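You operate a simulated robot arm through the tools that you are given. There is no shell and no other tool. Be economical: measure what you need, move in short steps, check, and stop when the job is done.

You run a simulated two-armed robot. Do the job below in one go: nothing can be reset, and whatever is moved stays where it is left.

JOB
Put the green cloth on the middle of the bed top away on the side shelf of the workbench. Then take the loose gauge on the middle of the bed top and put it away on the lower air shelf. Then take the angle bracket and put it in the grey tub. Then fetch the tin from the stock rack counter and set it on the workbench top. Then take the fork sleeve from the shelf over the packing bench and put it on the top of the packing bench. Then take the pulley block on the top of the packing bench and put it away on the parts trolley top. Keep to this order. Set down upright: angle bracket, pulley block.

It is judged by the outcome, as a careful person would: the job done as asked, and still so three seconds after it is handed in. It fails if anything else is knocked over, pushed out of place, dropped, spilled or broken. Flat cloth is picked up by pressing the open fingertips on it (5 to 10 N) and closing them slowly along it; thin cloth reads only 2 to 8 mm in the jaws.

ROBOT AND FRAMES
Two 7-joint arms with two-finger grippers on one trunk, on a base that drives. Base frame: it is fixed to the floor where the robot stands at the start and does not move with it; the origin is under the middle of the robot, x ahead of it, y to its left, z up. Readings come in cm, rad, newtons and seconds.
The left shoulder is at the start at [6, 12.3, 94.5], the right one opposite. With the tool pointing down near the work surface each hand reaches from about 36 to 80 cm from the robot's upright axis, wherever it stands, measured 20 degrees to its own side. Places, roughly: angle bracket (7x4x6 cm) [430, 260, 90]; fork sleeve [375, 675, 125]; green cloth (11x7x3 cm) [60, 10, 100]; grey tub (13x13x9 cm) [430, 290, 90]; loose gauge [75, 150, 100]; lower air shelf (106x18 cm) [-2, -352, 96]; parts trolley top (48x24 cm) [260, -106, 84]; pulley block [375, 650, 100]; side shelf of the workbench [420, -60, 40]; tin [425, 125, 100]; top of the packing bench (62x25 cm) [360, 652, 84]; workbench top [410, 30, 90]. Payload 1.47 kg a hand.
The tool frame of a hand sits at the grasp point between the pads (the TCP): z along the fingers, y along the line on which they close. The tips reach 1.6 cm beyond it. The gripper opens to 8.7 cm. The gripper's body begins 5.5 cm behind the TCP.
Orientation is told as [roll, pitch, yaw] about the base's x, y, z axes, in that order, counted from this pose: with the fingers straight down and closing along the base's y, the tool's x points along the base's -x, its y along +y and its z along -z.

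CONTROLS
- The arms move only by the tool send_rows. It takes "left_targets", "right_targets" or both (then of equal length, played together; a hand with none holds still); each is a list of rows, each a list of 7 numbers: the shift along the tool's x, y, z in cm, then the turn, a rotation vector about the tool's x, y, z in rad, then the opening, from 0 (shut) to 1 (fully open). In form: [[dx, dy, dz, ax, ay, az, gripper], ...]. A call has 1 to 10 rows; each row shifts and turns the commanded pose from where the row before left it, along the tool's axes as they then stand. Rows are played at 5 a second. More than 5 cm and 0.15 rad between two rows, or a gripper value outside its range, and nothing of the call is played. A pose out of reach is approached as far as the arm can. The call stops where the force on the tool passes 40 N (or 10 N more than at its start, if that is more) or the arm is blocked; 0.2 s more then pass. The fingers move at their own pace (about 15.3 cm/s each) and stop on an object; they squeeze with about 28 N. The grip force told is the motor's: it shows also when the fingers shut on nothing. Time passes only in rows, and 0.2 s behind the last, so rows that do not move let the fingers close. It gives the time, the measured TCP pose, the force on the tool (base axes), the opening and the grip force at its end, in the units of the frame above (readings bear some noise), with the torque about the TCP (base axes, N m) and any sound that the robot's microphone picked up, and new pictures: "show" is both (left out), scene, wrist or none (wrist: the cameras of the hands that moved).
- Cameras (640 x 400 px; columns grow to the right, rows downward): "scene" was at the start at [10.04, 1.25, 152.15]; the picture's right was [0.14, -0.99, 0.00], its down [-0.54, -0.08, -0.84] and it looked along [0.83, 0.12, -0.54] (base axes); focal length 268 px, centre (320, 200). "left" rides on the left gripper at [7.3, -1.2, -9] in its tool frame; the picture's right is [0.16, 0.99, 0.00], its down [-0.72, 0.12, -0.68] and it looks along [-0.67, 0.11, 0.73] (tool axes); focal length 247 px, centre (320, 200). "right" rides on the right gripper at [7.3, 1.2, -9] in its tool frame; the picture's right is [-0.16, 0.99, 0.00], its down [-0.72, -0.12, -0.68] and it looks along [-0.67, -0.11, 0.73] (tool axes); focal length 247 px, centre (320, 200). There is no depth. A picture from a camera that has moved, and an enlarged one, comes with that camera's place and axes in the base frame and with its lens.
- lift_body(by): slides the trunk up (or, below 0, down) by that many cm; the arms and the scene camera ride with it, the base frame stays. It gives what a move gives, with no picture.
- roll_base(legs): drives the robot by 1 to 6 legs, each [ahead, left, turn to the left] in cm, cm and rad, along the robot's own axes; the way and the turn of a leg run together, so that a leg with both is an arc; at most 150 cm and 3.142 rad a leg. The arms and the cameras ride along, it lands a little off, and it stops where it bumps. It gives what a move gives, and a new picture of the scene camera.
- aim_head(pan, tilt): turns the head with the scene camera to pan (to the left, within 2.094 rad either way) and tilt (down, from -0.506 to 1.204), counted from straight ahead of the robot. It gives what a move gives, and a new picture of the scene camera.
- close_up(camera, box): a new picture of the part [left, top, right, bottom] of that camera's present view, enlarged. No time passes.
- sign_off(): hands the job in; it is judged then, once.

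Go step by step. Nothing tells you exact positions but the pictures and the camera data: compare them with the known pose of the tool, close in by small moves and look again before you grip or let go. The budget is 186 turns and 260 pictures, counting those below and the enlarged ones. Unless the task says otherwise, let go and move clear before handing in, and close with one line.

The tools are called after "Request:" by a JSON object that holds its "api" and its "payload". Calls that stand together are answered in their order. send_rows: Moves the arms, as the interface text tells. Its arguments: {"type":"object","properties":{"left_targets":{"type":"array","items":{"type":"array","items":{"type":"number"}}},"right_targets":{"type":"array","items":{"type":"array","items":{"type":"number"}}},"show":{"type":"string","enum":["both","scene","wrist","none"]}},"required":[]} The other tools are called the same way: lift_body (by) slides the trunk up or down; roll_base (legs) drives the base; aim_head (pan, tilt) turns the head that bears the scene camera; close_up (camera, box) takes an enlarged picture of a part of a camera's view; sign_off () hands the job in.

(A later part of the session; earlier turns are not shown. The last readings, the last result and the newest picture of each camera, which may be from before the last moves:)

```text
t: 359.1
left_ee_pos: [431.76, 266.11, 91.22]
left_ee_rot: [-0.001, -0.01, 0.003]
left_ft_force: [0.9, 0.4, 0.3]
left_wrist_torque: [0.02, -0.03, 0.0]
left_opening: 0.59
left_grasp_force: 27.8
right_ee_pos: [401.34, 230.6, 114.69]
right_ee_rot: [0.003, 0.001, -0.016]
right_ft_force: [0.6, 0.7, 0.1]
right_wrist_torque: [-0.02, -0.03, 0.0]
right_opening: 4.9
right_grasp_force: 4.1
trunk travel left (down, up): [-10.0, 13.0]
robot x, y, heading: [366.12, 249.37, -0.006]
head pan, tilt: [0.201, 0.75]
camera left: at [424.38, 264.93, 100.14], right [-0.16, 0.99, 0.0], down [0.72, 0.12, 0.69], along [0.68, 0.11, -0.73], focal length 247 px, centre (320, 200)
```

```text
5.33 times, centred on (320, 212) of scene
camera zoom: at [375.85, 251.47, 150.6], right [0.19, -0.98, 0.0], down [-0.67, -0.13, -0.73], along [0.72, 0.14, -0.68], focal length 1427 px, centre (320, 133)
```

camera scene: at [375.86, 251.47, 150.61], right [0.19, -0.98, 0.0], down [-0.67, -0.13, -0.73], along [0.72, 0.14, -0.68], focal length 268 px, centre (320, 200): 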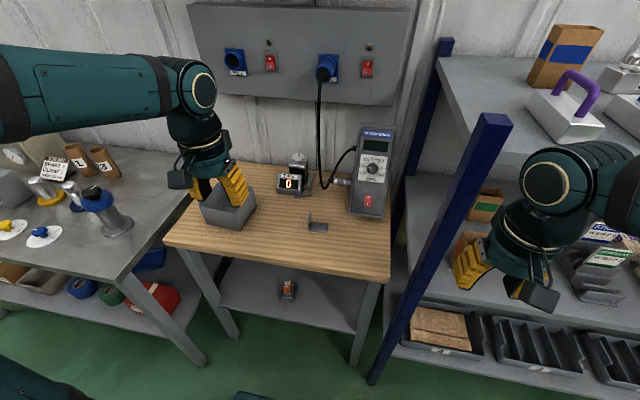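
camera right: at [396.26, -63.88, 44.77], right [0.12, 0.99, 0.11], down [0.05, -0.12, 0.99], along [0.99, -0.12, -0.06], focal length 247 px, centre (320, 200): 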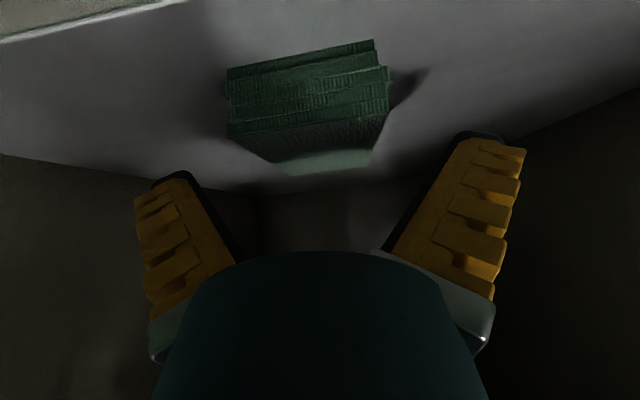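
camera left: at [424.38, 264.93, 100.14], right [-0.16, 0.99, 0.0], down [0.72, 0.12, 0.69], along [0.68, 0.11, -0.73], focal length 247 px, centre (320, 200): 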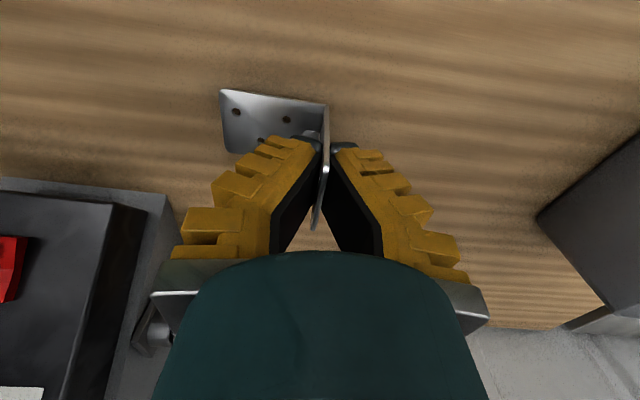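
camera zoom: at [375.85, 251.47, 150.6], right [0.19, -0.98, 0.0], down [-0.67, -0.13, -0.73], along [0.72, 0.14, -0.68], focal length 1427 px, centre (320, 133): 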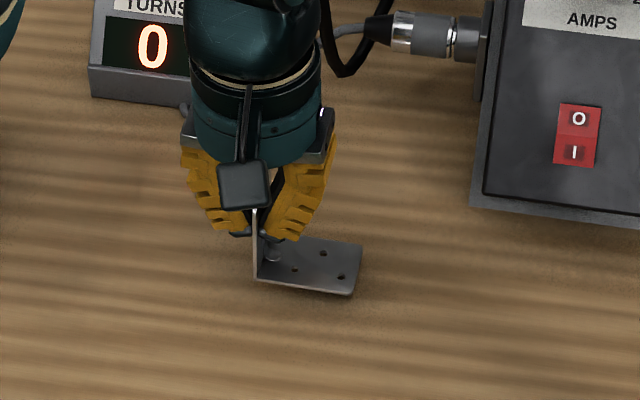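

The bracket is gripped by its upright plate and clear. I'll raise it and carry it over the tub, whose centre is about [431.5, 291.6].

Request:
{"api": "send_rows", "payload": {"left_targets": [[0, 0, -1.5, 0, 0, 0, 0], [0, 0, -2.5, 0, 0, 0, 0], [0, 0, -3.5, 0, 0, 0, 0], [0, 0, -3.5, 0, 0, 0, 0], [0, 0, -2, 0, 0, 0, 0], [0, 2, -1, 0, 0, 0, 0], [0, 4, 0, 0, 0, 0, 0], [0, 4, 0, 0, 0, 0, 0], [0, 4, 0, 0, 0, 0, 0], [0, 4, 0, 0, 0, 0, 0]], "show": "none"}}

Request:
{"api": "send_rows", "payload": {"left_targets": [[0, 4, 0, 0, 0, 0, 0], [0, 3.5, 0, 0, 0, 0, 0], [0, 2.2, 0, 0, 0, 0, 0], [0, 0, 0, 0, 0, 0, 0]], "show": "both"}}

Request:
{"api": "close_up", "payload": {"camera": "scene", "box": [160, 150, 320, 250]}}

```text
t: 361.3
left_ee_pos: [431.7, 284.15, 105.22]
left_ee_rot: [-0.001, -0.01, 0.001]
left_ft_force: [0.0, 0.4, -0.8]
left_wrist_torque: [-0.01, -0.02, 0.01]
left_opening: 0.59
left_grasp_force: 27.7
right_ee_pos: [401.48, 230.68, 114.82]
right_ee_rot: [0.004, 0.003, -0.013]
right_ft_force: [-0.2, 0.3, 0.1]
right_wrist_torque: [0.0, -0.01, -0.02]
right_opening: 4.92
right_grasp_force: 3.9
trunk travel left (down, up): [-10.0, 13.0]
robot x, y, heading: [366.68, 249.61, -0.009]
head pan, tilt: [0.201, 0.75]
```

```text
t: 362.3
left_ee_pos: [431.9, 293.85, 105.47]
left_ee_rot: [0.0, -0.012, -0.001]
left_ft_force: [0.2, -0.5, -0.5]
left_wrist_torque: [0.03, 0.0, 0.02]
left_opening: 0.61
left_grasp_force: 27.9
right_ee_pos: [401.42, 230.57, 114.7]
right_ee_rot: [0.005, 0.004, -0.014]
right_ft_force: [-0.2, -0.2, 0.3]
right_wrist_torque: [0.04, 0.01, -0.03]
right_opening: 4.92
right_grasp_force: 4.0
trunk travel left (down, up): [-10.0, 13.0]
robot x, y, heading: [366.34, 249.87, -0.001]
head pan, tilt: [0.201, 0.75]
camera scene: at [375.86, 251.42, 150.6], right [0.19, -0.98, 0.0], down [-0.67, -0.13, -0.73], along [0.72, 0.14, -0.68], focal length 268 px, centre (320, 200)
camera left: at [424.32, 292.68, 114.32], right [-0.16, 0.99, 0.0], down [0.72, 0.12, 0.69], along [0.68, 0.11, -0.73], focal length 247 px, centre (320, 200)
```

scene: 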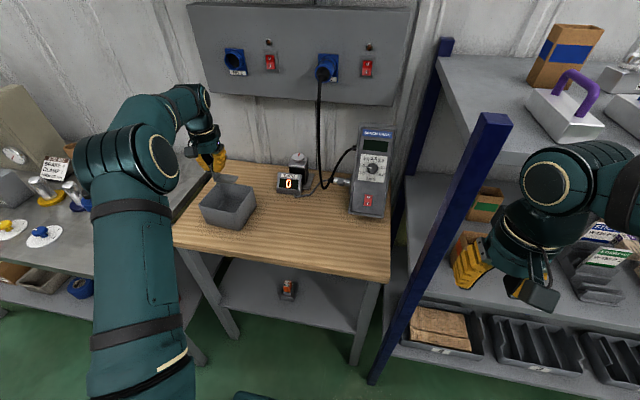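
left: 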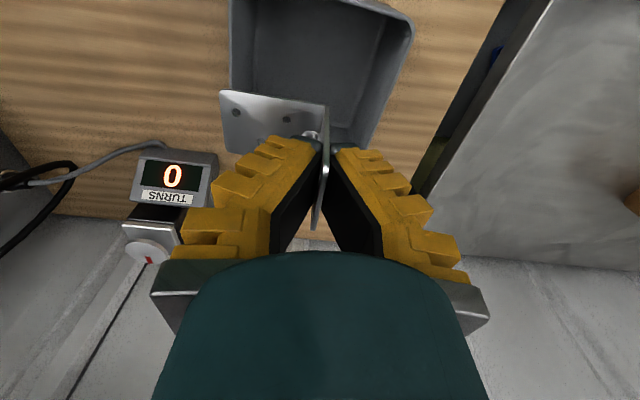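

```text
4.00 times, centred on (240, 200) of scene
camera zoom: at [375.86, 251.42, 150.6], right [0.19, -0.98, 0.0], down [-0.67, -0.13, -0.73], along [0.72, 0.14, -0.68], focal length 1070 px, centre (640, 200)
```

zoom: 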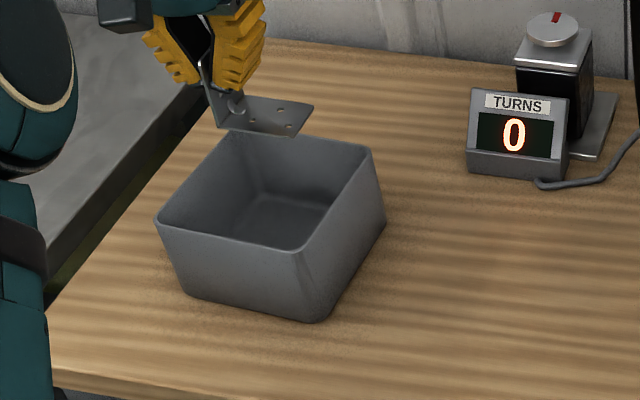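

Request:
{"api": "send_rows", "payload": {"left_targets": [[0, 0.7, 2, 0, 0, 0, 0], [0, 0, 3, 0, 0, 0, 0], [0, 0, 3, 0, 0, 0, 0], [0, 0, 2, 0, 0, 0, 0]], "show": "wrist"}}

Request:
{"api": "close_up", "payload": {"camera": "scene", "box": [160, 150, 320, 250]}}

```text
t: 363.3
left_ee_pos: [431.76, 294.52, 95.24]
left_ee_rot: [0.001, -0.01, 0.002]
left_ft_force: [-1.0, -1.0, -0.1]
left_wrist_torque: [0.03, 0.0, 0.04]
left_opening: 0.6
left_grasp_force: 27.6
right_ee_pos: [401.37, 230.61, 114.6]
right_ee_rot: [0.005, 0.003, -0.016]
right_ft_force: [-0.2, 1.0, -0.1]
right_wrist_torque: [-0.01, 0.01, -0.01]
right_opening: 4.87
right_grasp_force: 4.2
trunk travel left (down, up): [-10.0, 13.0]
robot x, y, heading: [366.46, 249.65, -0.002]
head pan, tilt: [0.201, 0.75]
camera left: at [424.34, 293.3, 104.2], right [-0.16, 0.99, 0.0], down [0.72, 0.12, 0.69], along [0.68, 0.11, -0.73], focal length 247 px, centre (320, 200)
```

left: 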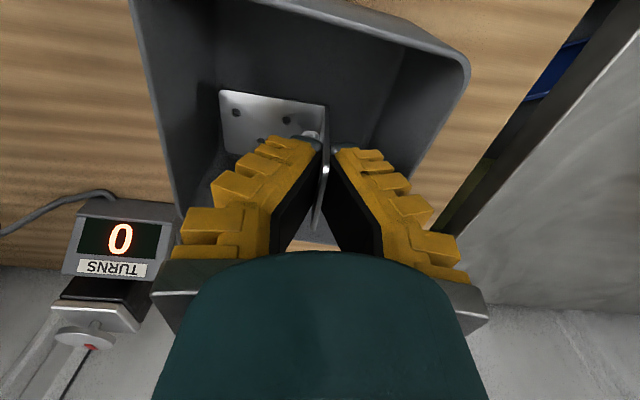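

```text
4.00 times, centred on (240, 200) of scene
camera zoom: at [375.89, 251.48, 150.6], right [0.19, -0.98, 0.0], down [-0.67, -0.13, -0.73], along [0.72, 0.14, -0.68], focal length 1070 px, centre (640, 200)
```

zoom: 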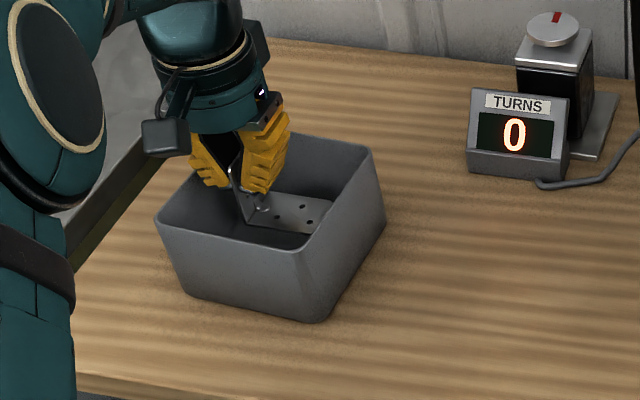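

Request:
{"api": "send_rows", "payload": {"left_targets": [[0, 0, 1.5, 0, 0, 0, 0], [0, 0, 1.5, 0, 0, 0, 0], [0, 0, 0.7, 0, 0, 0, 0], [0, 0, 0, 0, 0, 0, 0]], "show": "none"}}

Request:
{"api": "send_rows", "payload": {"left_targets": [[0, 0, 0.4, 0, 0, 0, 0], [0, 0, 0, 0, 0, 0, 0]], "show": "wrist"}}

```text
t: 364.3
left_ee_pos: [431.79, 294.51, 91.56]
left_ee_rot: [-0.001, -0.01, 0.001]
left_ft_force: [0.4, -0.1, -1.1]
left_wrist_torque: [0.03, 0.0, -0.02]
left_opening: 0.6
left_grasp_force: 27.7
right_ee_pos: [401.29, 230.59, 114.7]
right_ee_rot: [0.003, 0.003, -0.014]
right_ft_force: [-0.2, 0.1, 0.2]
right_wrist_torque: [0.0, 0.05, 0.0]
right_opening: 4.91
right_grasp_force: 4.2
trunk travel left (down, up): [-10.0, 13.0]
robot x, y, heading: [366.6, 250.07, -0.004]
head pan, tilt: [0.201, 0.75]
```

```text
t: 364.9
left_ee_pos: [431.83, 294.44, 91.14]
left_ee_rot: [0.001, -0.01, 0.001]
left_ft_force: [0.1, -0.3, 0.0]
left_wrist_torque: [-0.03, -0.04, -0.05]
left_opening: 0.6
left_grasp_force: 28.2
right_ee_pos: [401.51, 230.58, 114.59]
right_ee_rot: [0.002, 0.003, -0.014]
right_ft_force: [0.2, -0.4, 1.0]
right_wrist_torque: [0.0, 0.01, 0.0]
right_opening: 4.9
right_grasp_force: 3.6
trunk travel left (down, up): [-10.0, 13.0]
robot x, y, heading: [366.74, 249.75, -0.006]
head pan, tilt: [0.201, 0.75]
camera left: at [424.37, 293.31, 100.12], right [-0.16, 0.99, 0.0], down [0.72, 0.12, 0.69], along [0.68, 0.11, -0.73], focal length 247 px, centre (320, 200)
```

left: 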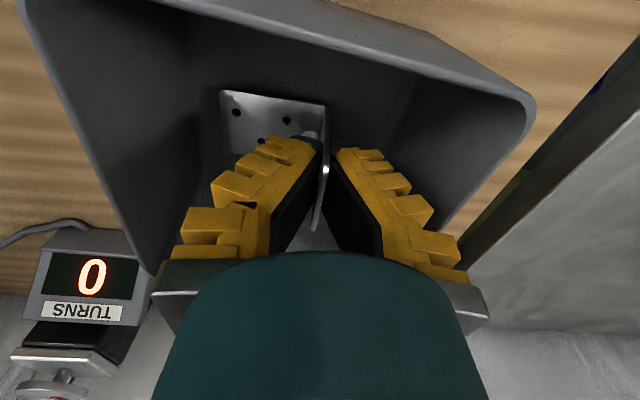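

Request:
{"api": "send_rows", "payload": {"left_targets": [[0, 0, 0.3, 0, 0, 0, 0], [0, 0, 0, 0, 0, 0, 0]], "show": "none"}}

Request:
{"api": "send_rows", "payload": {"left_targets": [[0, 0, 0.3, 0, 0, 0, 0], [0, 0, 0, 0, 0, 0, 0]], "show": "wrist"}}

```text
t: 365.5
left_ee_pos: [431.74, 294.4, 90.85]
left_ee_rot: [0.0, -0.011, 0.002]
left_ft_force: [0.2, -0.1, -0.6]
left_wrist_torque: [0.01, -0.03, 0.02]
left_opening: 0.59
left_grasp_force: 27.8
right_ee_pos: [401.32, 230.53, 114.64]
right_ee_rot: [0.002, 0.005, -0.014]
right_ft_force: [0.6, -0.1, 0.3]
right_wrist_torque: [-0.01, 0.01, -0.01]
right_opening: 4.92
right_grasp_force: 3.8
trunk travel left (down, up): [-10.0, 13.0]
robot x, y, heading: [366.43, 249.58, -0.003]
head pan, tilt: [0.201, 0.75]
```

```text
t: 366.1
left_ee_pos: [431.81, 294.49, 90.57]
left_ee_rot: [0.001, -0.01, 0.002]
left_ft_force: [-0.3, -0.2, 0.1]
left_wrist_torque: [0.01, 0.0, 0.01]
left_opening: 0.59
left_grasp_force: 27.7
right_ee_pos: [401.43, 230.58, 114.79]
right_ee_rot: [0.004, 0.002, -0.013]
right_ft_force: [0.1, 1.0, 0.1]
right_wrist_torque: [-0.02, 0.03, 0.0]
right_opening: 4.93
right_grasp_force: 3.8
trunk travel left (down, up): [-10.0, 13.0]
robot x, y, heading: [366.87, 250.01, -0.0]
head pan, tilt: [0.201, 0.75]
camera left: at [424.37, 293.34, 99.52], right [-0.16, 0.99, 0.0], down [0.72, 0.12, 0.69], along [0.68, 0.11, -0.73], focal length 247 px, centre (320, 200)
```

left: 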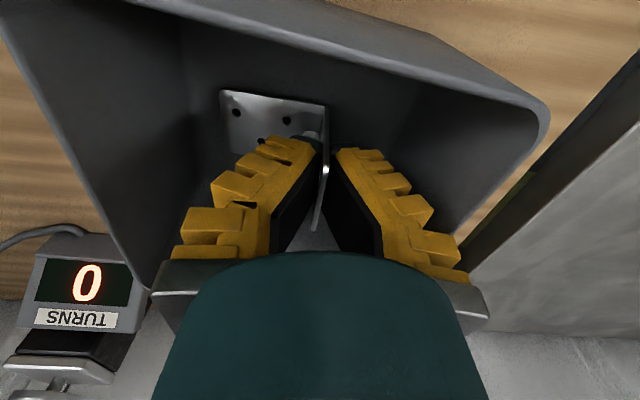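

Request:
{"api": "send_rows", "payload": {"left_targets": [[0, 0, 0.25, 0, 0, 0, 0], [0, 0, 0, 0, 0, 0, 0]], "show": "none"}}

Request:
{"api": "send_rows", "payload": {"left_targets": [[0, 0, 0.25, 0, 0, 0, 0], [0, 0, 0, 0, 0, 0, 0]], "show": "none"}}

Request:
{"api": "close_up", "payload": {"camera": "scene", "box": [180, 160, 276, 220]}}

```text
t: 366.7
left_ee_pos: [431.63, 294.55, 90.44]
left_ee_rot: [0.0, -0.01, 0.001]
left_ft_force: [0.8, 0.0, -0.8]
left_wrist_torque: [0.02, 0.03, 0.02]
left_opening: 0.6
left_grasp_force: 28.4
right_ee_pos: [401.38, 230.51, 114.66]
right_ee_rot: [0.003, 0.002, -0.014]
right_ft_force: [0.4, -0.4, -0.1]
right_wrist_torque: [0.01, -0.01, 0.01]
right_opening: 4.91
right_grasp_force: 4.3
trunk travel left (down, up): [-10.0, 13.0]
robot x, y, heading: [366.44, 249.57, -0.005]
head pan, tilt: [0.201, 0.75]
```

```text
t: 367.3
left_ee_pos: [431.76, 294.55, 90.08]
left_ee_rot: [0.0, -0.009, 0.004]
left_ft_force: [1.7, -0.4, 1.3]
left_wrist_torque: [0.03, -0.03, 0.03]
left_opening: 0.63
left_grasp_force: 27.8
right_ee_pos: [401.51, 230.64, 114.76]
right_ee_rot: [0.004, 0.002, -0.013]
right_ft_force: [0.2, 0.2, 0.7]
right_wrist_torque: [-0.02, -0.01, -0.01]
right_opening: 4.9
right_grasp_force: 4.1
trunk travel left (down, up): [-10.0, 13.0]
robot x, y, heading: [366.66, 249.97, -0.007]
head pan, tilt: [0.201, 0.75]
```

```text
6.67 times, centred on (228, 190) of scene
camera zoom: at [375.86, 251.46, 150.61], right [0.19, -0.98, 0.0], down [-0.67, -0.13, -0.73], along [0.72, 0.14, -0.68], focal length 1784 px, centre (933, 267)
```

zoom: 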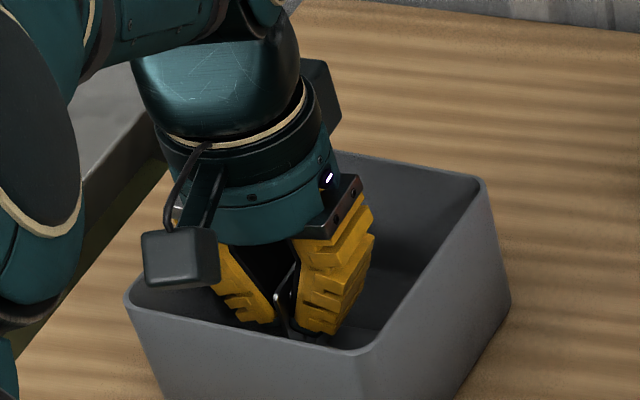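

Request:
{"api": "send_rows", "payload": {"left_targets": [[0, 0, 0.15, 0, 0, 0, 0], [0, 0, 0, 0, 0, 0, 0], [0, 0, 0, 0, 0, 0, 0.12], [0, 0, 0, 0, 0, 0, 0.2], [0, 0, 0, 0, 0, 0, 0.25]], "show": "wrist"}}

```text
t: 368.5
left_ee_pos: [431.79, 294.48, 89.91]
left_ee_rot: [0.0, -0.011, 0.004]
left_ft_force: [0.1, -0.1, -0.2]
left_wrist_torque: [-0.01, 0.01, -0.04]
left_opening: 2.87
left_grasp_force: 4.6
right_ee_pos: [401.25, 230.51, 114.72]
right_ee_rot: [0.004, 0.005, -0.013]
right_ft_force: [-1.3, -0.4, 0.3]
right_wrist_torque: [0.0, -0.01, 0.01]
right_opening: 4.9
right_grasp_force: 4.8
trunk travel left (down, up): [-10.0, 13.0]
robot x, y, heading: [366.62, 249.76, -0.003]
head pan, tilt: [0.201, 0.75]
camera left: at [424.3, 293.3, 98.88], right [-0.16, 0.99, 0.0], down [0.72, 0.12, 0.69], along [0.68, 0.11, -0.73], focal length 247 px, centre (320, 200)
```

left: 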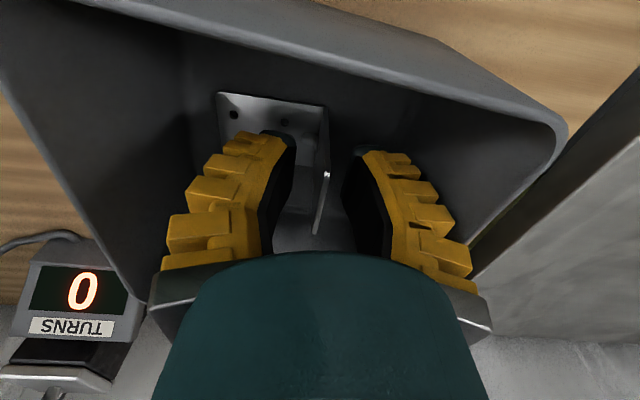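

Bracket stands free on the tub floor. I'll raise the hand straight up and check.

Request:
{"api": "send_rows", "payload": {"left_targets": [[0, 0, -1, 0, 0, 0, 0.25], [0, 0, -3, 0, 0, 0, 0.25], [0, 0, -4, 0, 0, 0, 0.25], [0, 0, -5, 0, 0, 0, 0.25], [0, 0, -5, 0, 0, 0, 0.25], [0, 0, -5, 0, 0, 0, 0.3], [3.5, -3.5, -1, 0, 0, 0, 0.5], [3.5, -3.5, -1, 0, 0, 0, 0.5], [3.5, -3.5, -1, 0, 0, 0, 0.5], [3.5, -3.5, -1, 0, 0, 0, 0.5]], "show": "wrist"}}

Request:
{"api": "close_up", "payload": {"camera": "scene", "box": [180, 160, 276, 220]}}

```text
refused: row 7 steps farther than a row can; nothing moved
```

```text
6.67 times, centred on (228, 190) of scene
camera zoom: at [375.86, 251.47, 150.6], right [0.19, -0.98, 0.0], down [-0.67, -0.13, -0.73], along [0.72, 0.14, -0.68], focal length 1784 px, centre (933, 267)
```

zoom: 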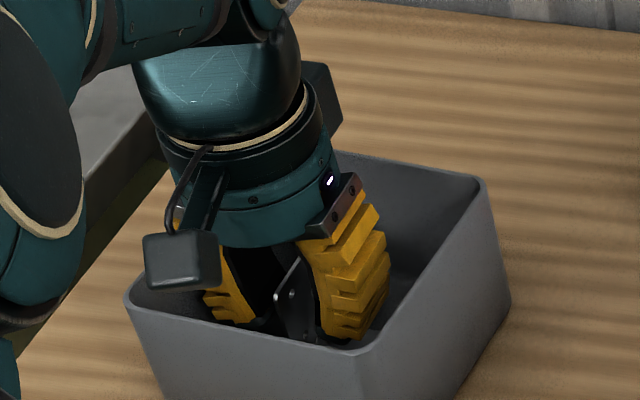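

Request:
{"api": "send_rows", "payload": {"left_targets": [[0, 0, -1, 0, 0, 0, 0.25], [0, 0, -3, 0, 0, 0, 0.25], [0, 0, -4, 0, 0, 0, 0.25], [0, 0, -5, 0, 0, 0, 0.25], [0, 0, -5, 0, 0, 0, 0.25], [0, 0, -5, 0, 0, 0, 0.3], [3.3, -3.3, -1, 0, 0, 0, 0.5], [3.3, -3.3, -1, 0, 0, 0, 0.5], [3.3, -3.3, -1, 0, 0, 0, 0.5], [3.3, -3.3, -1, 0, 0, 0, 0.5]], "show": "none"}}

Request:
{"api": "close_up", "payload": {"camera": "scene", "box": [180, 160, 276, 220]}}

```text
t: 370.7
left_ee_pos: [418.0, 281.03, 117.03]
left_ee_rot: [0.0, -0.013, 0.001]
left_ft_force: [0.3, -0.8, 0.8]
left_wrist_torque: [0.03, -0.01, 0.0]
left_opening: 4.91
left_grasp_force: 4.3
right_ee_pos: [401.36, 230.58, 114.74]
right_ee_rot: [0.006, 0.001, -0.013]
right_ft_force: [-0.1, -0.5, -0.3]
right_wrist_torque: [0.02, 0.01, -0.01]
right_opening: 4.88
right_grasp_force: 3.9
trunk travel left (down, up): [-10.0, 13.0]
robot x, y, heading: [366.83, 250.02, -0.0]
head pan, tilt: [0.201, 0.75]
```

```text
6.67 times, centred on (228, 190) of scene
camera zoom: at [375.75, 251.43, 150.61], right [0.19, -0.98, 0.0], down [-0.67, -0.13, -0.73], along [0.72, 0.14, -0.68], focal length 1784 px, centre (933, 267)
```

zoom: 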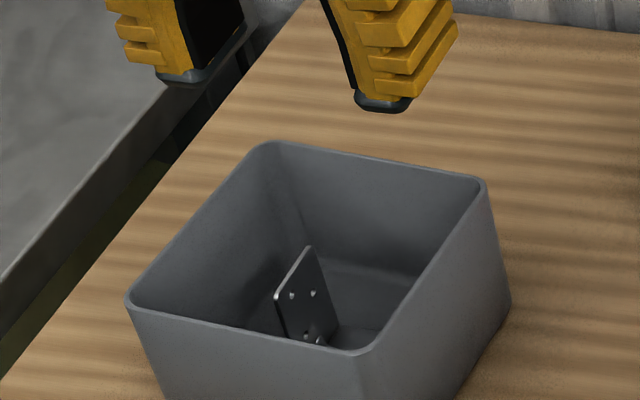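

Bracket is upright in the tub. Next is the tin on the rack counter; I'll back out and strafe right to face it with the right hand.

Request:
{"api": "roll_base", "payload": {"legs": [[-46, 0, 0], [0, -112, 0]]}}

Request:
{"api": "aim_head", "payload": {"pan": -0.2, "tilt": 0.55}}

```text
t: 383.3
left_ee_pos: [370.16, 168.35, 116.75]
left_ee_rot: [-0.001, -0.01, -0.016]
left_ft_force: [0.5, -0.4, -0.3]
left_wrist_torque: [-0.01, 0.01, 0.0]
left_opening: 4.9
left_grasp_force: 3.9
right_ee_pos: [352.58, 118.14, 114.81]
right_ee_rot: [0.003, 0.004, -0.032]
right_ft_force: [-0.3, -0.6, -0.1]
right_wrist_torque: [-0.01, 0.03, -0.03]
right_opening: 4.93
right_grasp_force: 3.7
trunk travel left (down, up): [-10.0, 13.0]
robot x, y, heading: [318.0, 137.82, -0.02]
head pan, tilt: [0.201, 0.75]
camera scene: at [327.42, 139.41, 150.6], right [0.18, -0.98, 0.0], down [-0.67, -0.12, -0.73], along [0.72, 0.13, -0.68], focal length 268 px, centre (320, 200)
```

scene: 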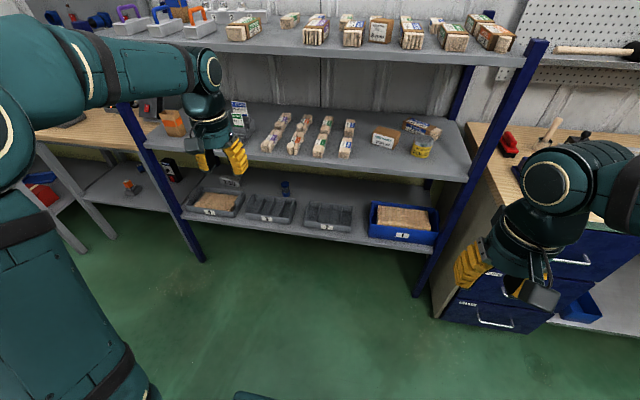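

```text
t: 384.1
left_ee_pos: [370.12, 168.5, 116.97]
left_ee_rot: [0.0, -0.011, -0.015]
left_ft_force: [0.4, -0.4, 0.5]
left_wrist_torque: [0.0, -0.03, 0.03]
left_opening: 4.91
left_grasp_force: 4.1
right_ee_pos: [352.62, 118.14, 114.71]
right_ee_rot: [0.002, 0.003, -0.031]
right_ft_force: [-0.7, -0.3, -0.9]
right_wrist_torque: [-0.01, -0.01, -0.01]
right_opening: 4.9
right_grasp_force: 4.7
trunk travel left (down, up): [-10.0, 13.0]
robot x, y, heading: [318.13, 137.82, -0.028]
head pan, tilt: [-0.201, 0.55]
camera scene: at [328.03, 135.96, 152.34], right [-0.22, -0.98, 0.0], down [-0.51, 0.11, -0.85], along [0.83, -0.19, -0.52], focal length 268 px, centre (320, 200)
```

scene: 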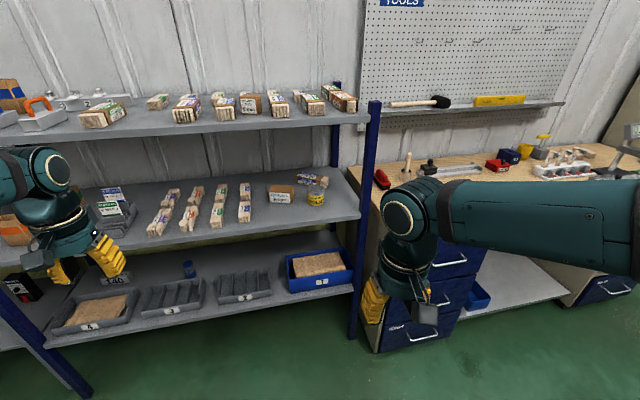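

Request:
{"api": "close_up", "payload": {"camera": "scene", "box": [260, 150, 388, 230]}}

```text
5.00 times, centred on (324, 190) of scene
camera zoom: at [328.03, 135.96, 152.34], right [-0.22, -0.98, 0.0], down [-0.51, 0.11, -0.85], along [0.83, -0.19, -0.52], focal length 1338 px, centre (300, 250)
```

zoom: 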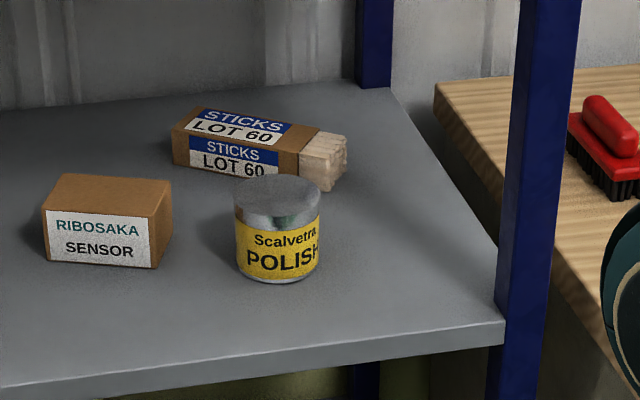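

Request:
{"api": "send_rows", "payload": {"right_targets": [[-4, 0, 2.5, 0, 0, 0, 1], [-4, 0, 2.5, 0, 0, 0, 1], [-4, 0, 2.5, 0, 0, 0, 1], [-4, 0, 2.5, 0, 0, 0, 1], [-4, 0, 2.5, 0, 0, 0, 1], [-3.5, 0, 2.5, 0, 0, 0, 1]], "show": "none"}}

Request:
{"api": "send_rows", "payload": {"right_targets": [[0, 0, 0, 0, -0.13, 0, 1], [0, 0, 0, 0, -0.13, 0, 1], [0, 0, 0, 0, -0.13, 0, 1], [0, 0, 0, 0, -0.13, 0, 1], [0, 0, 0, 0, -0.13, 0, 1], [0, 0, 0, 0, -0.13, 0, 1]], "show": "none"}}

Request:
{"api": "roll_base", "payload": {"legs": [[25, 0, 0.025]]}}

Request:
{"api": "close_up", "payload": {"camera": "right", "box": [0, 0, 640, 400]}}

```text
t: 385.5
left_ee_pos: [370.42, 168.41, 116.93]
left_ee_rot: [0.0, -0.008, -0.017]
left_ft_force: [-0.2, 0.1, -0.1]
left_wrist_torque: [-0.01, 0.0, 0.03]
left_opening: 4.92
left_grasp_force: 4.3
right_ee_pos: [376.12, 117.37, 99.56]
right_ee_rot: [0.002, 0.003, -0.031]
right_ft_force: [0.1, 1.3, 0.1]
right_wrist_torque: [-0.01, -0.01, -0.02]
right_opening: 8.68
right_grasp_force: 0.0
trunk travel left (down, up): [-10.0, 13.0]
robot x, y, heading: [317.96, 138.14, -0.026]
head pan, tilt: [-0.201, 0.55]
```

```text
t: 386.9
left_ee_pos: [370.13, 168.36, 116.77]
left_ee_rot: [-0.001, -0.011, -0.016]
left_ft_force: [0.6, 0.1, -0.1]
left_wrist_torque: [-0.03, -0.02, 0.01]
left_opening: 4.92
left_grasp_force: 4.2
right_ee_pos: [376.03, 117.47, 99.65]
right_ee_rot: [0.006, -0.781, -0.034]
right_ft_force: [0.0, 0.8, -0.2]
right_wrist_torque: [-0.01, -0.01, 0.0]
right_opening: 8.72
right_grasp_force: 0.0
trunk travel left (down, up): [-10.0, 13.0]
robot x, y, heading: [318.04, 138.22, -0.013]
head pan, tilt: [-0.201, 0.55]
```

```text
t: 388.7
left_ee_pos: [394.22, 169.42, 116.82]
left_ee_rot: [0.001, -0.009, 0.011]
left_ft_force: [0.3, 1.2, -0.3]
left_wrist_torque: [-0.01, -0.01, -0.02]
left_opening: 4.92
left_grasp_force: 3.8
right_ee_pos: [401.33, 118.89, 99.53]
right_ee_rot: [0.006, -0.777, -0.008]
right_ft_force: [0.2, -0.2, 0.0]
right_wrist_torque: [-0.02, 0.0, -0.04]
right_opening: 8.7
right_grasp_force: 0.2
trunk travel left (down, up): [-10.0, 13.0]
robot x, y, heading: [342.83, 137.7, 0.011]
head pan, tilt: [-0.201, 0.55]
camera scene: at [352.94, 136.03, 152.33], right [-0.19, -0.98, 0.0], down [-0.51, 0.1, -0.85], along [0.84, -0.17, -0.52], focal length 268 px, centre (320, 200)
```

scene: 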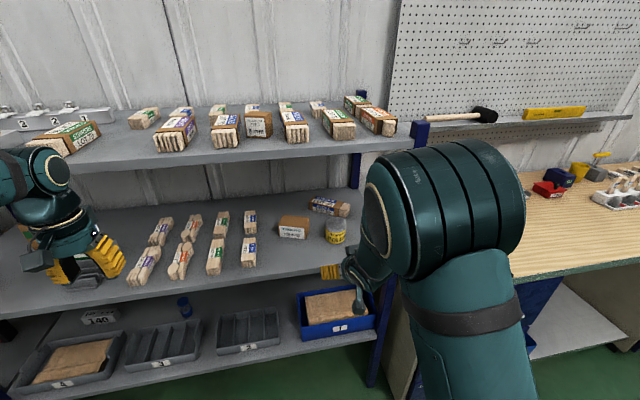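

```text
1.00 times, centred on (320, 200) of right (not enlarged: the box is as wide or as high as the picture)
camera zoom: at [389.78, 119.93, 100.82], right [0.12, 0.99, 0.11], down [0.04, -0.12, 0.99], along [0.99, -0.11, -0.05], focal length 247 px, centre (320, 200)
```

zoom: 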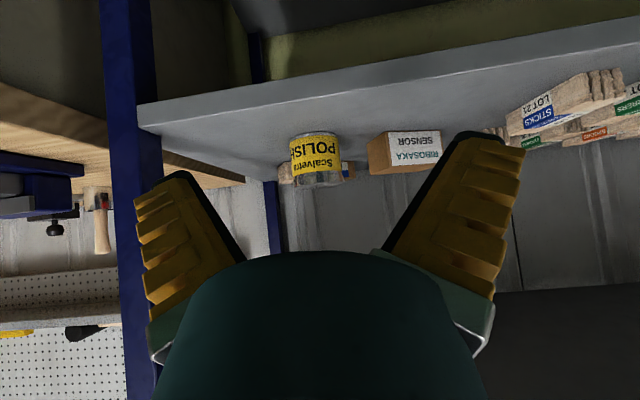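

Request:
{"api": "send_rows", "payload": {"right_targets": [[1.7, -1.5, 1.7, 0, 0, 0, 1], [1.7, -1.4, 1.7, 0, 0, 0, 1]], "show": "none"}}

Request:
{"api": "roll_base", "payload": {"legs": [[13, 0, -0.008]]}}

Request:
{"api": "close_up", "payload": {"camera": "right", "box": [0, 0, 640, 400]}}

```text
t: 389.3
left_ee_pos: [394.06, 169.54, 116.84]
left_ee_rot: [0.0, -0.009, 0.01]
left_ft_force: [-0.6, 0.0, -0.2]
left_wrist_torque: [0.0, -0.03, -0.02]
left_opening: 4.92
left_grasp_force: 4.2
right_ee_pos: [401.18, 115.87, 94.72]
right_ee_rot: [0.006, -0.777, -0.008]
right_ft_force: [-0.9, -0.6, -0.1]
right_wrist_torque: [-0.01, 0.02, -0.03]
right_opening: 8.71
right_grasp_force: 0.2
trunk travel left (down, up): [-10.0, 13.0]
robot x, y, heading: [342.57, 137.76, 0.009]
head pan, tilt: [-0.201, 0.55]
```

```text
t: 390.6
left_ee_pos: [407.64, 169.0, 116.7]
left_ee_rot: [0.001, -0.008, 0.002]
left_ft_force: [0.6, -0.6, -0.1]
left_wrist_torque: [0.03, 0.01, -0.01]
left_opening: 4.92
left_grasp_force: 3.5
right_ee_pos: [414.01, 115.34, 94.74]
right_ee_rot: [0.006, -0.777, -0.02]
right_ft_force: [0.0, -0.9, 1.1]
right_wrist_torque: [0.01, 0.0, 0.02]
right_opening: 8.69
right_grasp_force: 0.1
trunk travel left (down, up): [-10.0, 13.0]
robot x, y, heading: [356.02, 138.08, -0.005]
head pan, tilt: [-0.201, 0.55]
camera scene: at [365.97, 135.93, 152.33], right [-0.2, -0.98, 0.0], down [-0.51, 0.11, -0.85], along [0.83, -0.17, -0.52], focal length 268 px, centre (320, 200)
```

scene: 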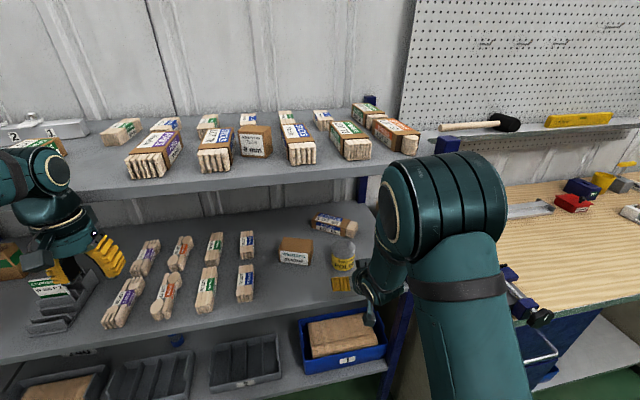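

```text
1.00 times, centred on (320, 200) of right (not enlarged: the box is as wide or as high as the picture)
camera zoom: at [402.48, 116.55, 95.97], right [0.13, 0.99, 0.11], down [0.04, -0.12, 0.99], along [0.99, -0.12, -0.05], focal length 247 px, centre (320, 200)
```

zoom: 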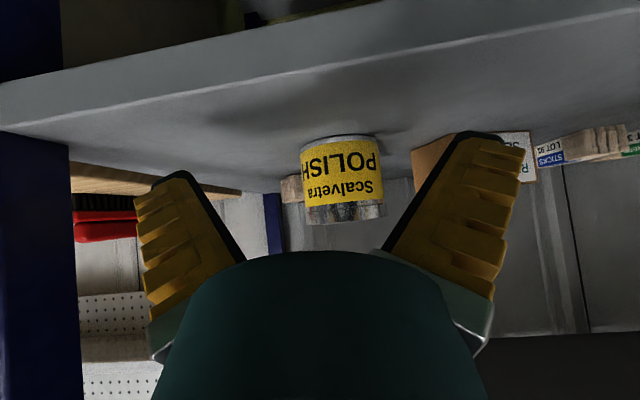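

Request:
{"api": "send_rows", "payload": {"left_targets": [[4, 0, 0, 0, 0, 0, 0.5], [4, 0, 0, 0, 0, 0, 0.5], [4, 0, 0, 0, 0, 0, 0.5]], "right_targets": [[0, 0.3, 0, 0, 0, -0.02, 1], [0, 0.2, 0, 0, 0, 0, 1], [0.2, 0, 0.2, 0, 0, 0, 1]], "show": "none"}}

Request:
{"api": "roll_base", "payload": {"legs": [[6, 0, 0.005]]}}

Request:
{"api": "close_up", "payload": {"camera": "right", "box": [0, 0, 640, 400]}}

```text
t: 391.4
left_ee_pos: [395.33, 169.04, 116.68]
left_ee_rot: [0.0, -0.009, 0.003]
left_ft_force: [-0.6, 0.3, 0.0]
left_wrist_torque: [0.03, 0.0, -0.01]
left_opening: 4.9
left_grasp_force: 4.0
right_ee_pos: [413.79, 115.81, 94.52]
right_ee_rot: [-0.013, -0.778, 0.012]
right_ft_force: [-0.6, 0.4, -0.2]
right_wrist_torque: [-0.02, -0.02, 0.0]
right_opening: 8.69
right_grasp_force: 0.0
trunk travel left (down, up): [-10.0, 13.0]
robot x, y, heading: [356.05, 137.81, -0.004]
head pan, tilt: [-0.201, 0.55]
```

```text
t: 392.4
left_ee_pos: [401.4, 169.1, 116.67]
left_ee_rot: [-0.002, -0.01, 0.007]
left_ft_force: [0.5, -0.7, -0.2]
left_wrist_torque: [0.02, 0.02, 0.01]
left_opening: 4.89
left_grasp_force: 3.7
right_ee_pos: [420.07, 116.04, 94.45]
right_ee_rot: [-0.015, -0.776, 0.014]
right_ft_force: [0.4, -0.3, -0.8]
right_wrist_torque: [0.0, 0.04, 0.0]
right_opening: 8.72
right_grasp_force: 0.1
trunk travel left (down, up): [-10.0, 13.0]
robot x, y, heading: [361.92, 137.64, -0.006]
head pan, tilt: [-0.201, 0.55]
camera scene: at [371.97, 135.96, 152.33], right [-0.2, -0.98, 0.0], down [-0.51, 0.1, -0.85], along [0.83, -0.17, -0.52], focal length 268 px, centre (320, 200)
```

scene: 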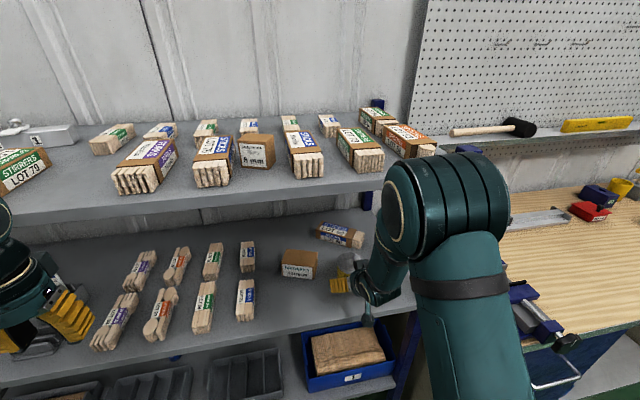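

```text
1.00 times, centred on (320, 200) of right (not enlarged: the box is as wide or as high as the picture)
camera zoom: at [408.55, 117.08, 95.65], right [0.11, 0.99, 0.1], down [0.04, -0.11, 0.99], along [0.99, -0.1, -0.05], focal length 247 px, centre (320, 200)
```

zoom: 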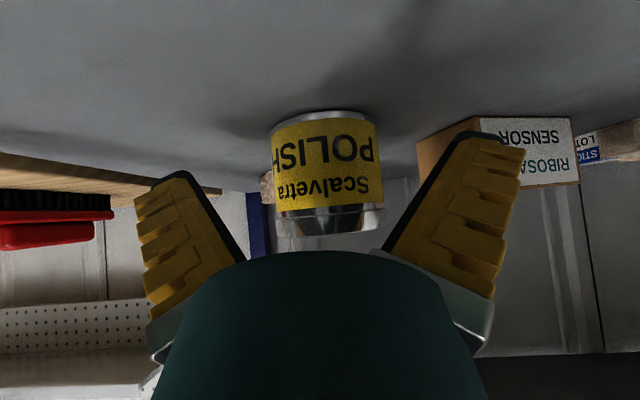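

Request:
{"api": "send_rows", "payload": {"right_targets": [[-1, -0.1, 1, 0, 0, 0, 1], [-1.2, -0.1, 1.2, 0, 0, 0, 1], [-1, 0, 1, 0, 0, 0, 1]], "show": "both"}}

```text
t: 393.2
left_ee_pos: [401.37, 169.16, 116.71]
left_ee_rot: [-0.002, -0.008, 0.005]
left_ft_force: [0.1, -0.5, -0.5]
left_wrist_torque: [0.02, -0.01, 0.0]
left_opening: 4.92
left_grasp_force: 4.1
right_ee_pos: [424.7, 115.9, 94.44]
right_ee_rot: [-0.013, -0.775, 0.014]
right_ft_force: [0.4, -0.3, 0.2]
right_wrist_torque: [-0.03, -0.02, 0.02]
right_opening: 8.69
right_grasp_force: 0.0
trunk travel left (down, up): [-10.0, 13.0]
robot x, y, heading: [361.76, 137.79, 0.0]
head pan, tilt: [-0.201, 0.55]
camera scene: at [371.81, 135.95, 152.34], right [-0.2, -0.98, 0.0], down [-0.51, 0.1, -0.85], along [0.84, -0.17, -0.52], focal length 268 px, centre (320, 200)
camera right: at [413.02, 116.91, 95.69], right [0.11, 0.99, 0.1], down [0.04, -0.11, 0.99], along [0.99, -0.1, -0.05], focal length 247 px, centre (320, 200)
```

scene: 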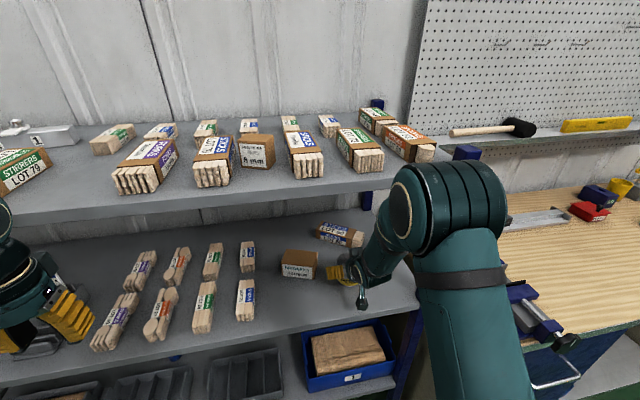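
right: 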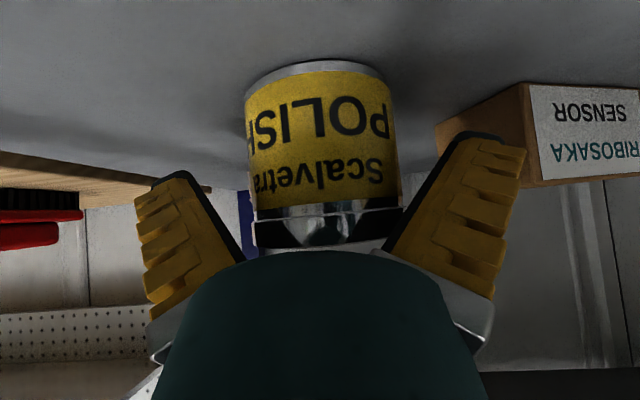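

Request:
{"api": "send_rows", "payload": {"right_targets": [[0, 0, 0, 0, 0, 0, 0.85], [0, 0, 0, 0, 0, 0, 0.7], [0, 0, 0, 0, 0, 0, 0.5], [0, 0, 0, 0, 0, 0, 0.2], [0, 0, 0, 0, 0, 0, 0], [0, 0, 0, 0, 0, 0, 0]], "show": "wrist"}}

```text
t: 394.6
left_ee_pos: [401.28, 169.2, 116.68]
left_ee_rot: [-0.002, -0.011, 0.005]
left_ft_force: [0.0, 0.3, 0.3]
left_wrist_torque: [0.03, 0.02, -0.02]
left_opening: 4.88
left_grasp_force: 4.3
right_ee_pos: [424.57, 115.93, 94.59]
right_ee_rot: [-0.012, -0.775, 0.016]
right_ft_force: [0.1, -1.3, 1.0]
right_wrist_torque: [-0.03, -0.16, -0.01]
right_opening: 7.01
right_grasp_force: 27.8
trunk travel left (down, up): [-10.0, 13.0]
robot x, y, heading: [361.71, 137.72, -0.001]
head pan, tilt: [-0.201, 0.55]
camera right: at [412.99, 116.94, 95.72], right [0.11, 0.99, 0.1], down [0.04, -0.11, 0.99], along [0.99, -0.1, -0.05], focal length 247 px, centre (320, 200)
```

right: 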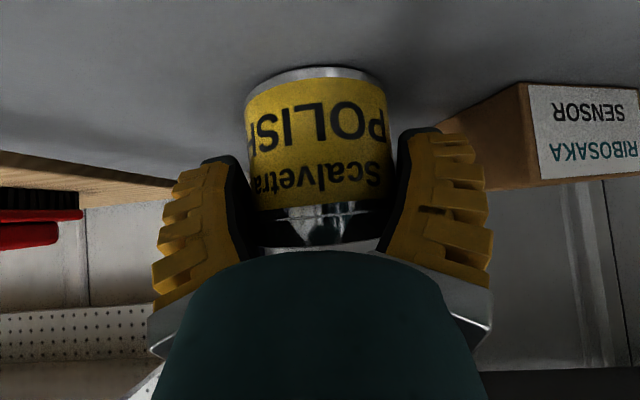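

Request:
{"api": "send_rows", "payload": {"right_targets": [[-0.15, 0, -0.15, 0, 0, 0, 0], [-0.25, 0, -0.25, 0, 0, 0, 0], [-0.4, 0, -0.4, 0, 0, 0, 0], [-0.6, 0, -0.6, 0, 0, 0, 0], [-0.5, 0, -0.5, 0, 0, 0, 0], [-0.2, 0, -0.2, 0, 0, 0, 0]], "show": "wrist"}}

```text
t: 396.0
left_ee_pos: [401.37, 169.06, 116.61]
left_ee_rot: [-0.001, -0.009, 0.006]
left_ft_force: [0.8, -0.3, -0.2]
left_wrist_torque: [0.01, 0.02, 0.01]
left_opening: 4.9
left_grasp_force: 3.2
right_ee_pos: [424.51, 115.91, 97.49]
right_ee_rot: [-0.014, -0.777, 0.013]
right_ft_force: [-0.3, 0.4, -2.0]
right_wrist_torque: [-0.02, 0.03, 0.01]
right_opening: 6.98
right_grasp_force: 27.4
trunk travel left (down, up): [-10.0, 13.0]
robot x, y, heading: [361.75, 137.33, 0.003]
head pan, tilt: [-0.201, 0.55]
camera right: at [412.98, 116.9, 98.64], right [0.11, 0.99, 0.1], down [0.04, -0.11, 0.99], along [0.99, -0.1, -0.05], focal length 247 px, centre (320, 200)
```

right: 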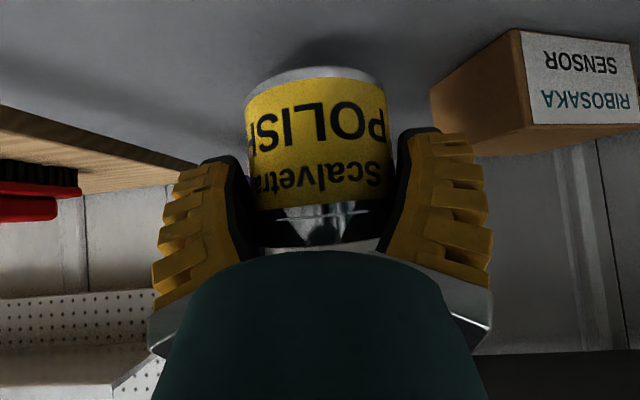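

Request:
{"api": "roll_base", "payload": {"legs": [[-8, 0, 0], [-42, 0, 0]]}}

Request:
{"api": "send_rows", "payload": {"right_targets": [[-1, 0, -1, 0, 0, 0, 0], [-2, 0, -2, 0, 0, 0, 0], [-2.5, 0, -2.5, 0, 0, 0, 0], [-2, 0, -2, 0, 0, 0, 0], [-1, 0, -1, 0, 0, 0, 0]], "show": "none"}}

Request:
{"api": "roll_base", "payload": {"legs": [[0, -85, 0]]}}

Request:
{"api": "aim_head", "payload": {"pan": -0.2, "tilt": 0.65}}

```text
t: 399.3
left_ee_pos: [350.44, 169.17, 116.71]
left_ee_rot: [0.0, -0.011, 0.01]
left_ft_force: [-0.7, 0.1, 0.0]
left_wrist_torque: [0.01, -0.01, 0.01]
left_opening: 4.9
left_grasp_force: 3.8
right_ee_pos: [373.64, 116.01, 97.46]
right_ee_rot: [-0.013, -0.777, 0.016]
right_ft_force: [-0.6, 0.9, -2.9]
right_wrist_torque: [0.01, 0.05, -0.02]
right_opening: 7.03
right_grasp_force: 27.7
trunk travel left (down, up): [-10.0, 13.0]
robot x, y, heading: [311.04, 137.71, 0.002]
head pan, tilt: [-0.201, 0.55]
camera scene: at [320.84, 135.9, 152.35], right [-0.2, -0.98, 0.0], down [-0.51, 0.1, -0.85], along [0.84, -0.17, -0.52], focal length 268 px, centre (320, 200)
```

scene: 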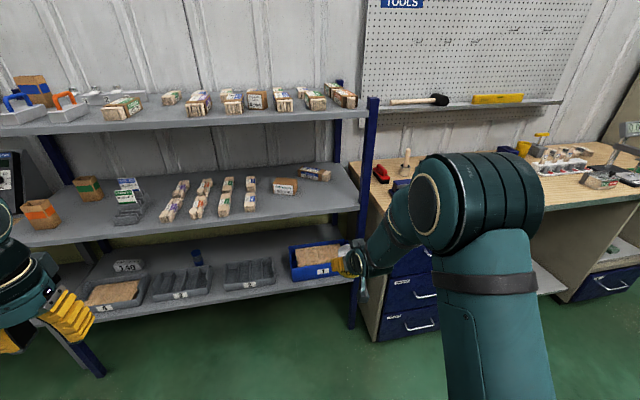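

```text
t: 400.5
left_ee_pos: [350.39, 169.31, 116.62]
left_ee_rot: [0.0, -0.009, 0.007]
left_ft_force: [0.5, 0.5, -0.4]
left_wrist_torque: [-0.02, -0.01, -0.01]
left_opening: 4.92
left_grasp_force: 4.4
right_ee_pos: [373.92, 116.11, 109.42]
right_ee_rot: [-0.015, -0.775, 0.017]
right_ft_force: [0.8, -0.3, -2.9]
right_wrist_torque: [0.02, 0.05, -0.03]
right_opening: 6.97
right_grasp_force: 28.2
trunk travel left (down, up): [-10.0, 13.0]
robot x, y, heading: [310.78, 137.86, -0.001]
head pan, tilt: [-0.201, 0.55]
```

```text
t: 408.4
left_ee_pos: [350.67, 83.49, 116.64]
left_ee_rot: [0.0, -0.009, 0.019]
left_ft_force: [0.6, -1.2, -0.1]
left_wrist_torque: [-0.07, 0.02, -0.03]
left_opening: 4.92
left_grasp_force: 3.8
right_ee_pos: [374.57, 30.83, 109.38]
right_ee_rot: [-0.015, -0.777, 0.025]
right_ft_force: [0.4, -0.6, -3.2]
right_wrist_torque: [-0.01, 0.05, 0.01]
right_opening: 6.94
right_grasp_force: 28.0
trunk travel left (down, up): [-10.0, 13.0]
robot x, y, heading: [311.72, 51.56, 0.015]
head pan, tilt: [-0.201, 0.55]
camera scene: at [321.52, 50.01, 152.34], right [-0.19, -0.98, 0.0], down [-0.51, 0.1, -0.85], along [0.84, -0.16, -0.52], focal length 268 px, centre (320, 200)
```

scene: 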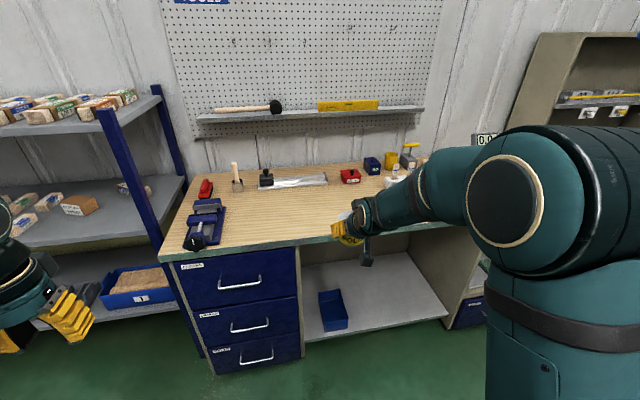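

```text
t: 409.1
left_ee_pos: [350.74, 83.58, 116.75]
left_ee_rot: [0.0, -0.009, 0.017]
left_ft_force: [-0.3, 0.6, -0.3]
left_wrist_torque: [0.01, 0.0, 0.01]
left_opening: 4.91
left_grasp_force: 4.2
right_ee_pos: [374.58, 30.82, 109.46]
right_ee_rot: [-0.014, -0.777, 0.024]
right_ft_force: [-0.7, 0.3, -2.7]
right_wrist_torque: [-0.01, 0.07, -0.03]
right_opening: 6.89
right_grasp_force: 28.2
trunk travel left (down, up): [-10.0, 13.0]
robot x, y, heading: [311.44, 51.64, 0.016]
head pan, tilt: [-0.201, 0.649]
camera scene: at [321.23, 50.09, 151.46], right [-0.19, -0.98, 0.0], down [-0.59, 0.11, -0.8], along [0.78, -0.15, -0.6], focal length 268 px, centre (320, 200)
```

scene: 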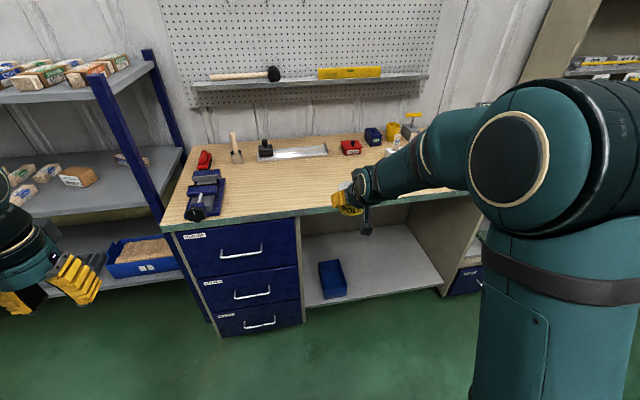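

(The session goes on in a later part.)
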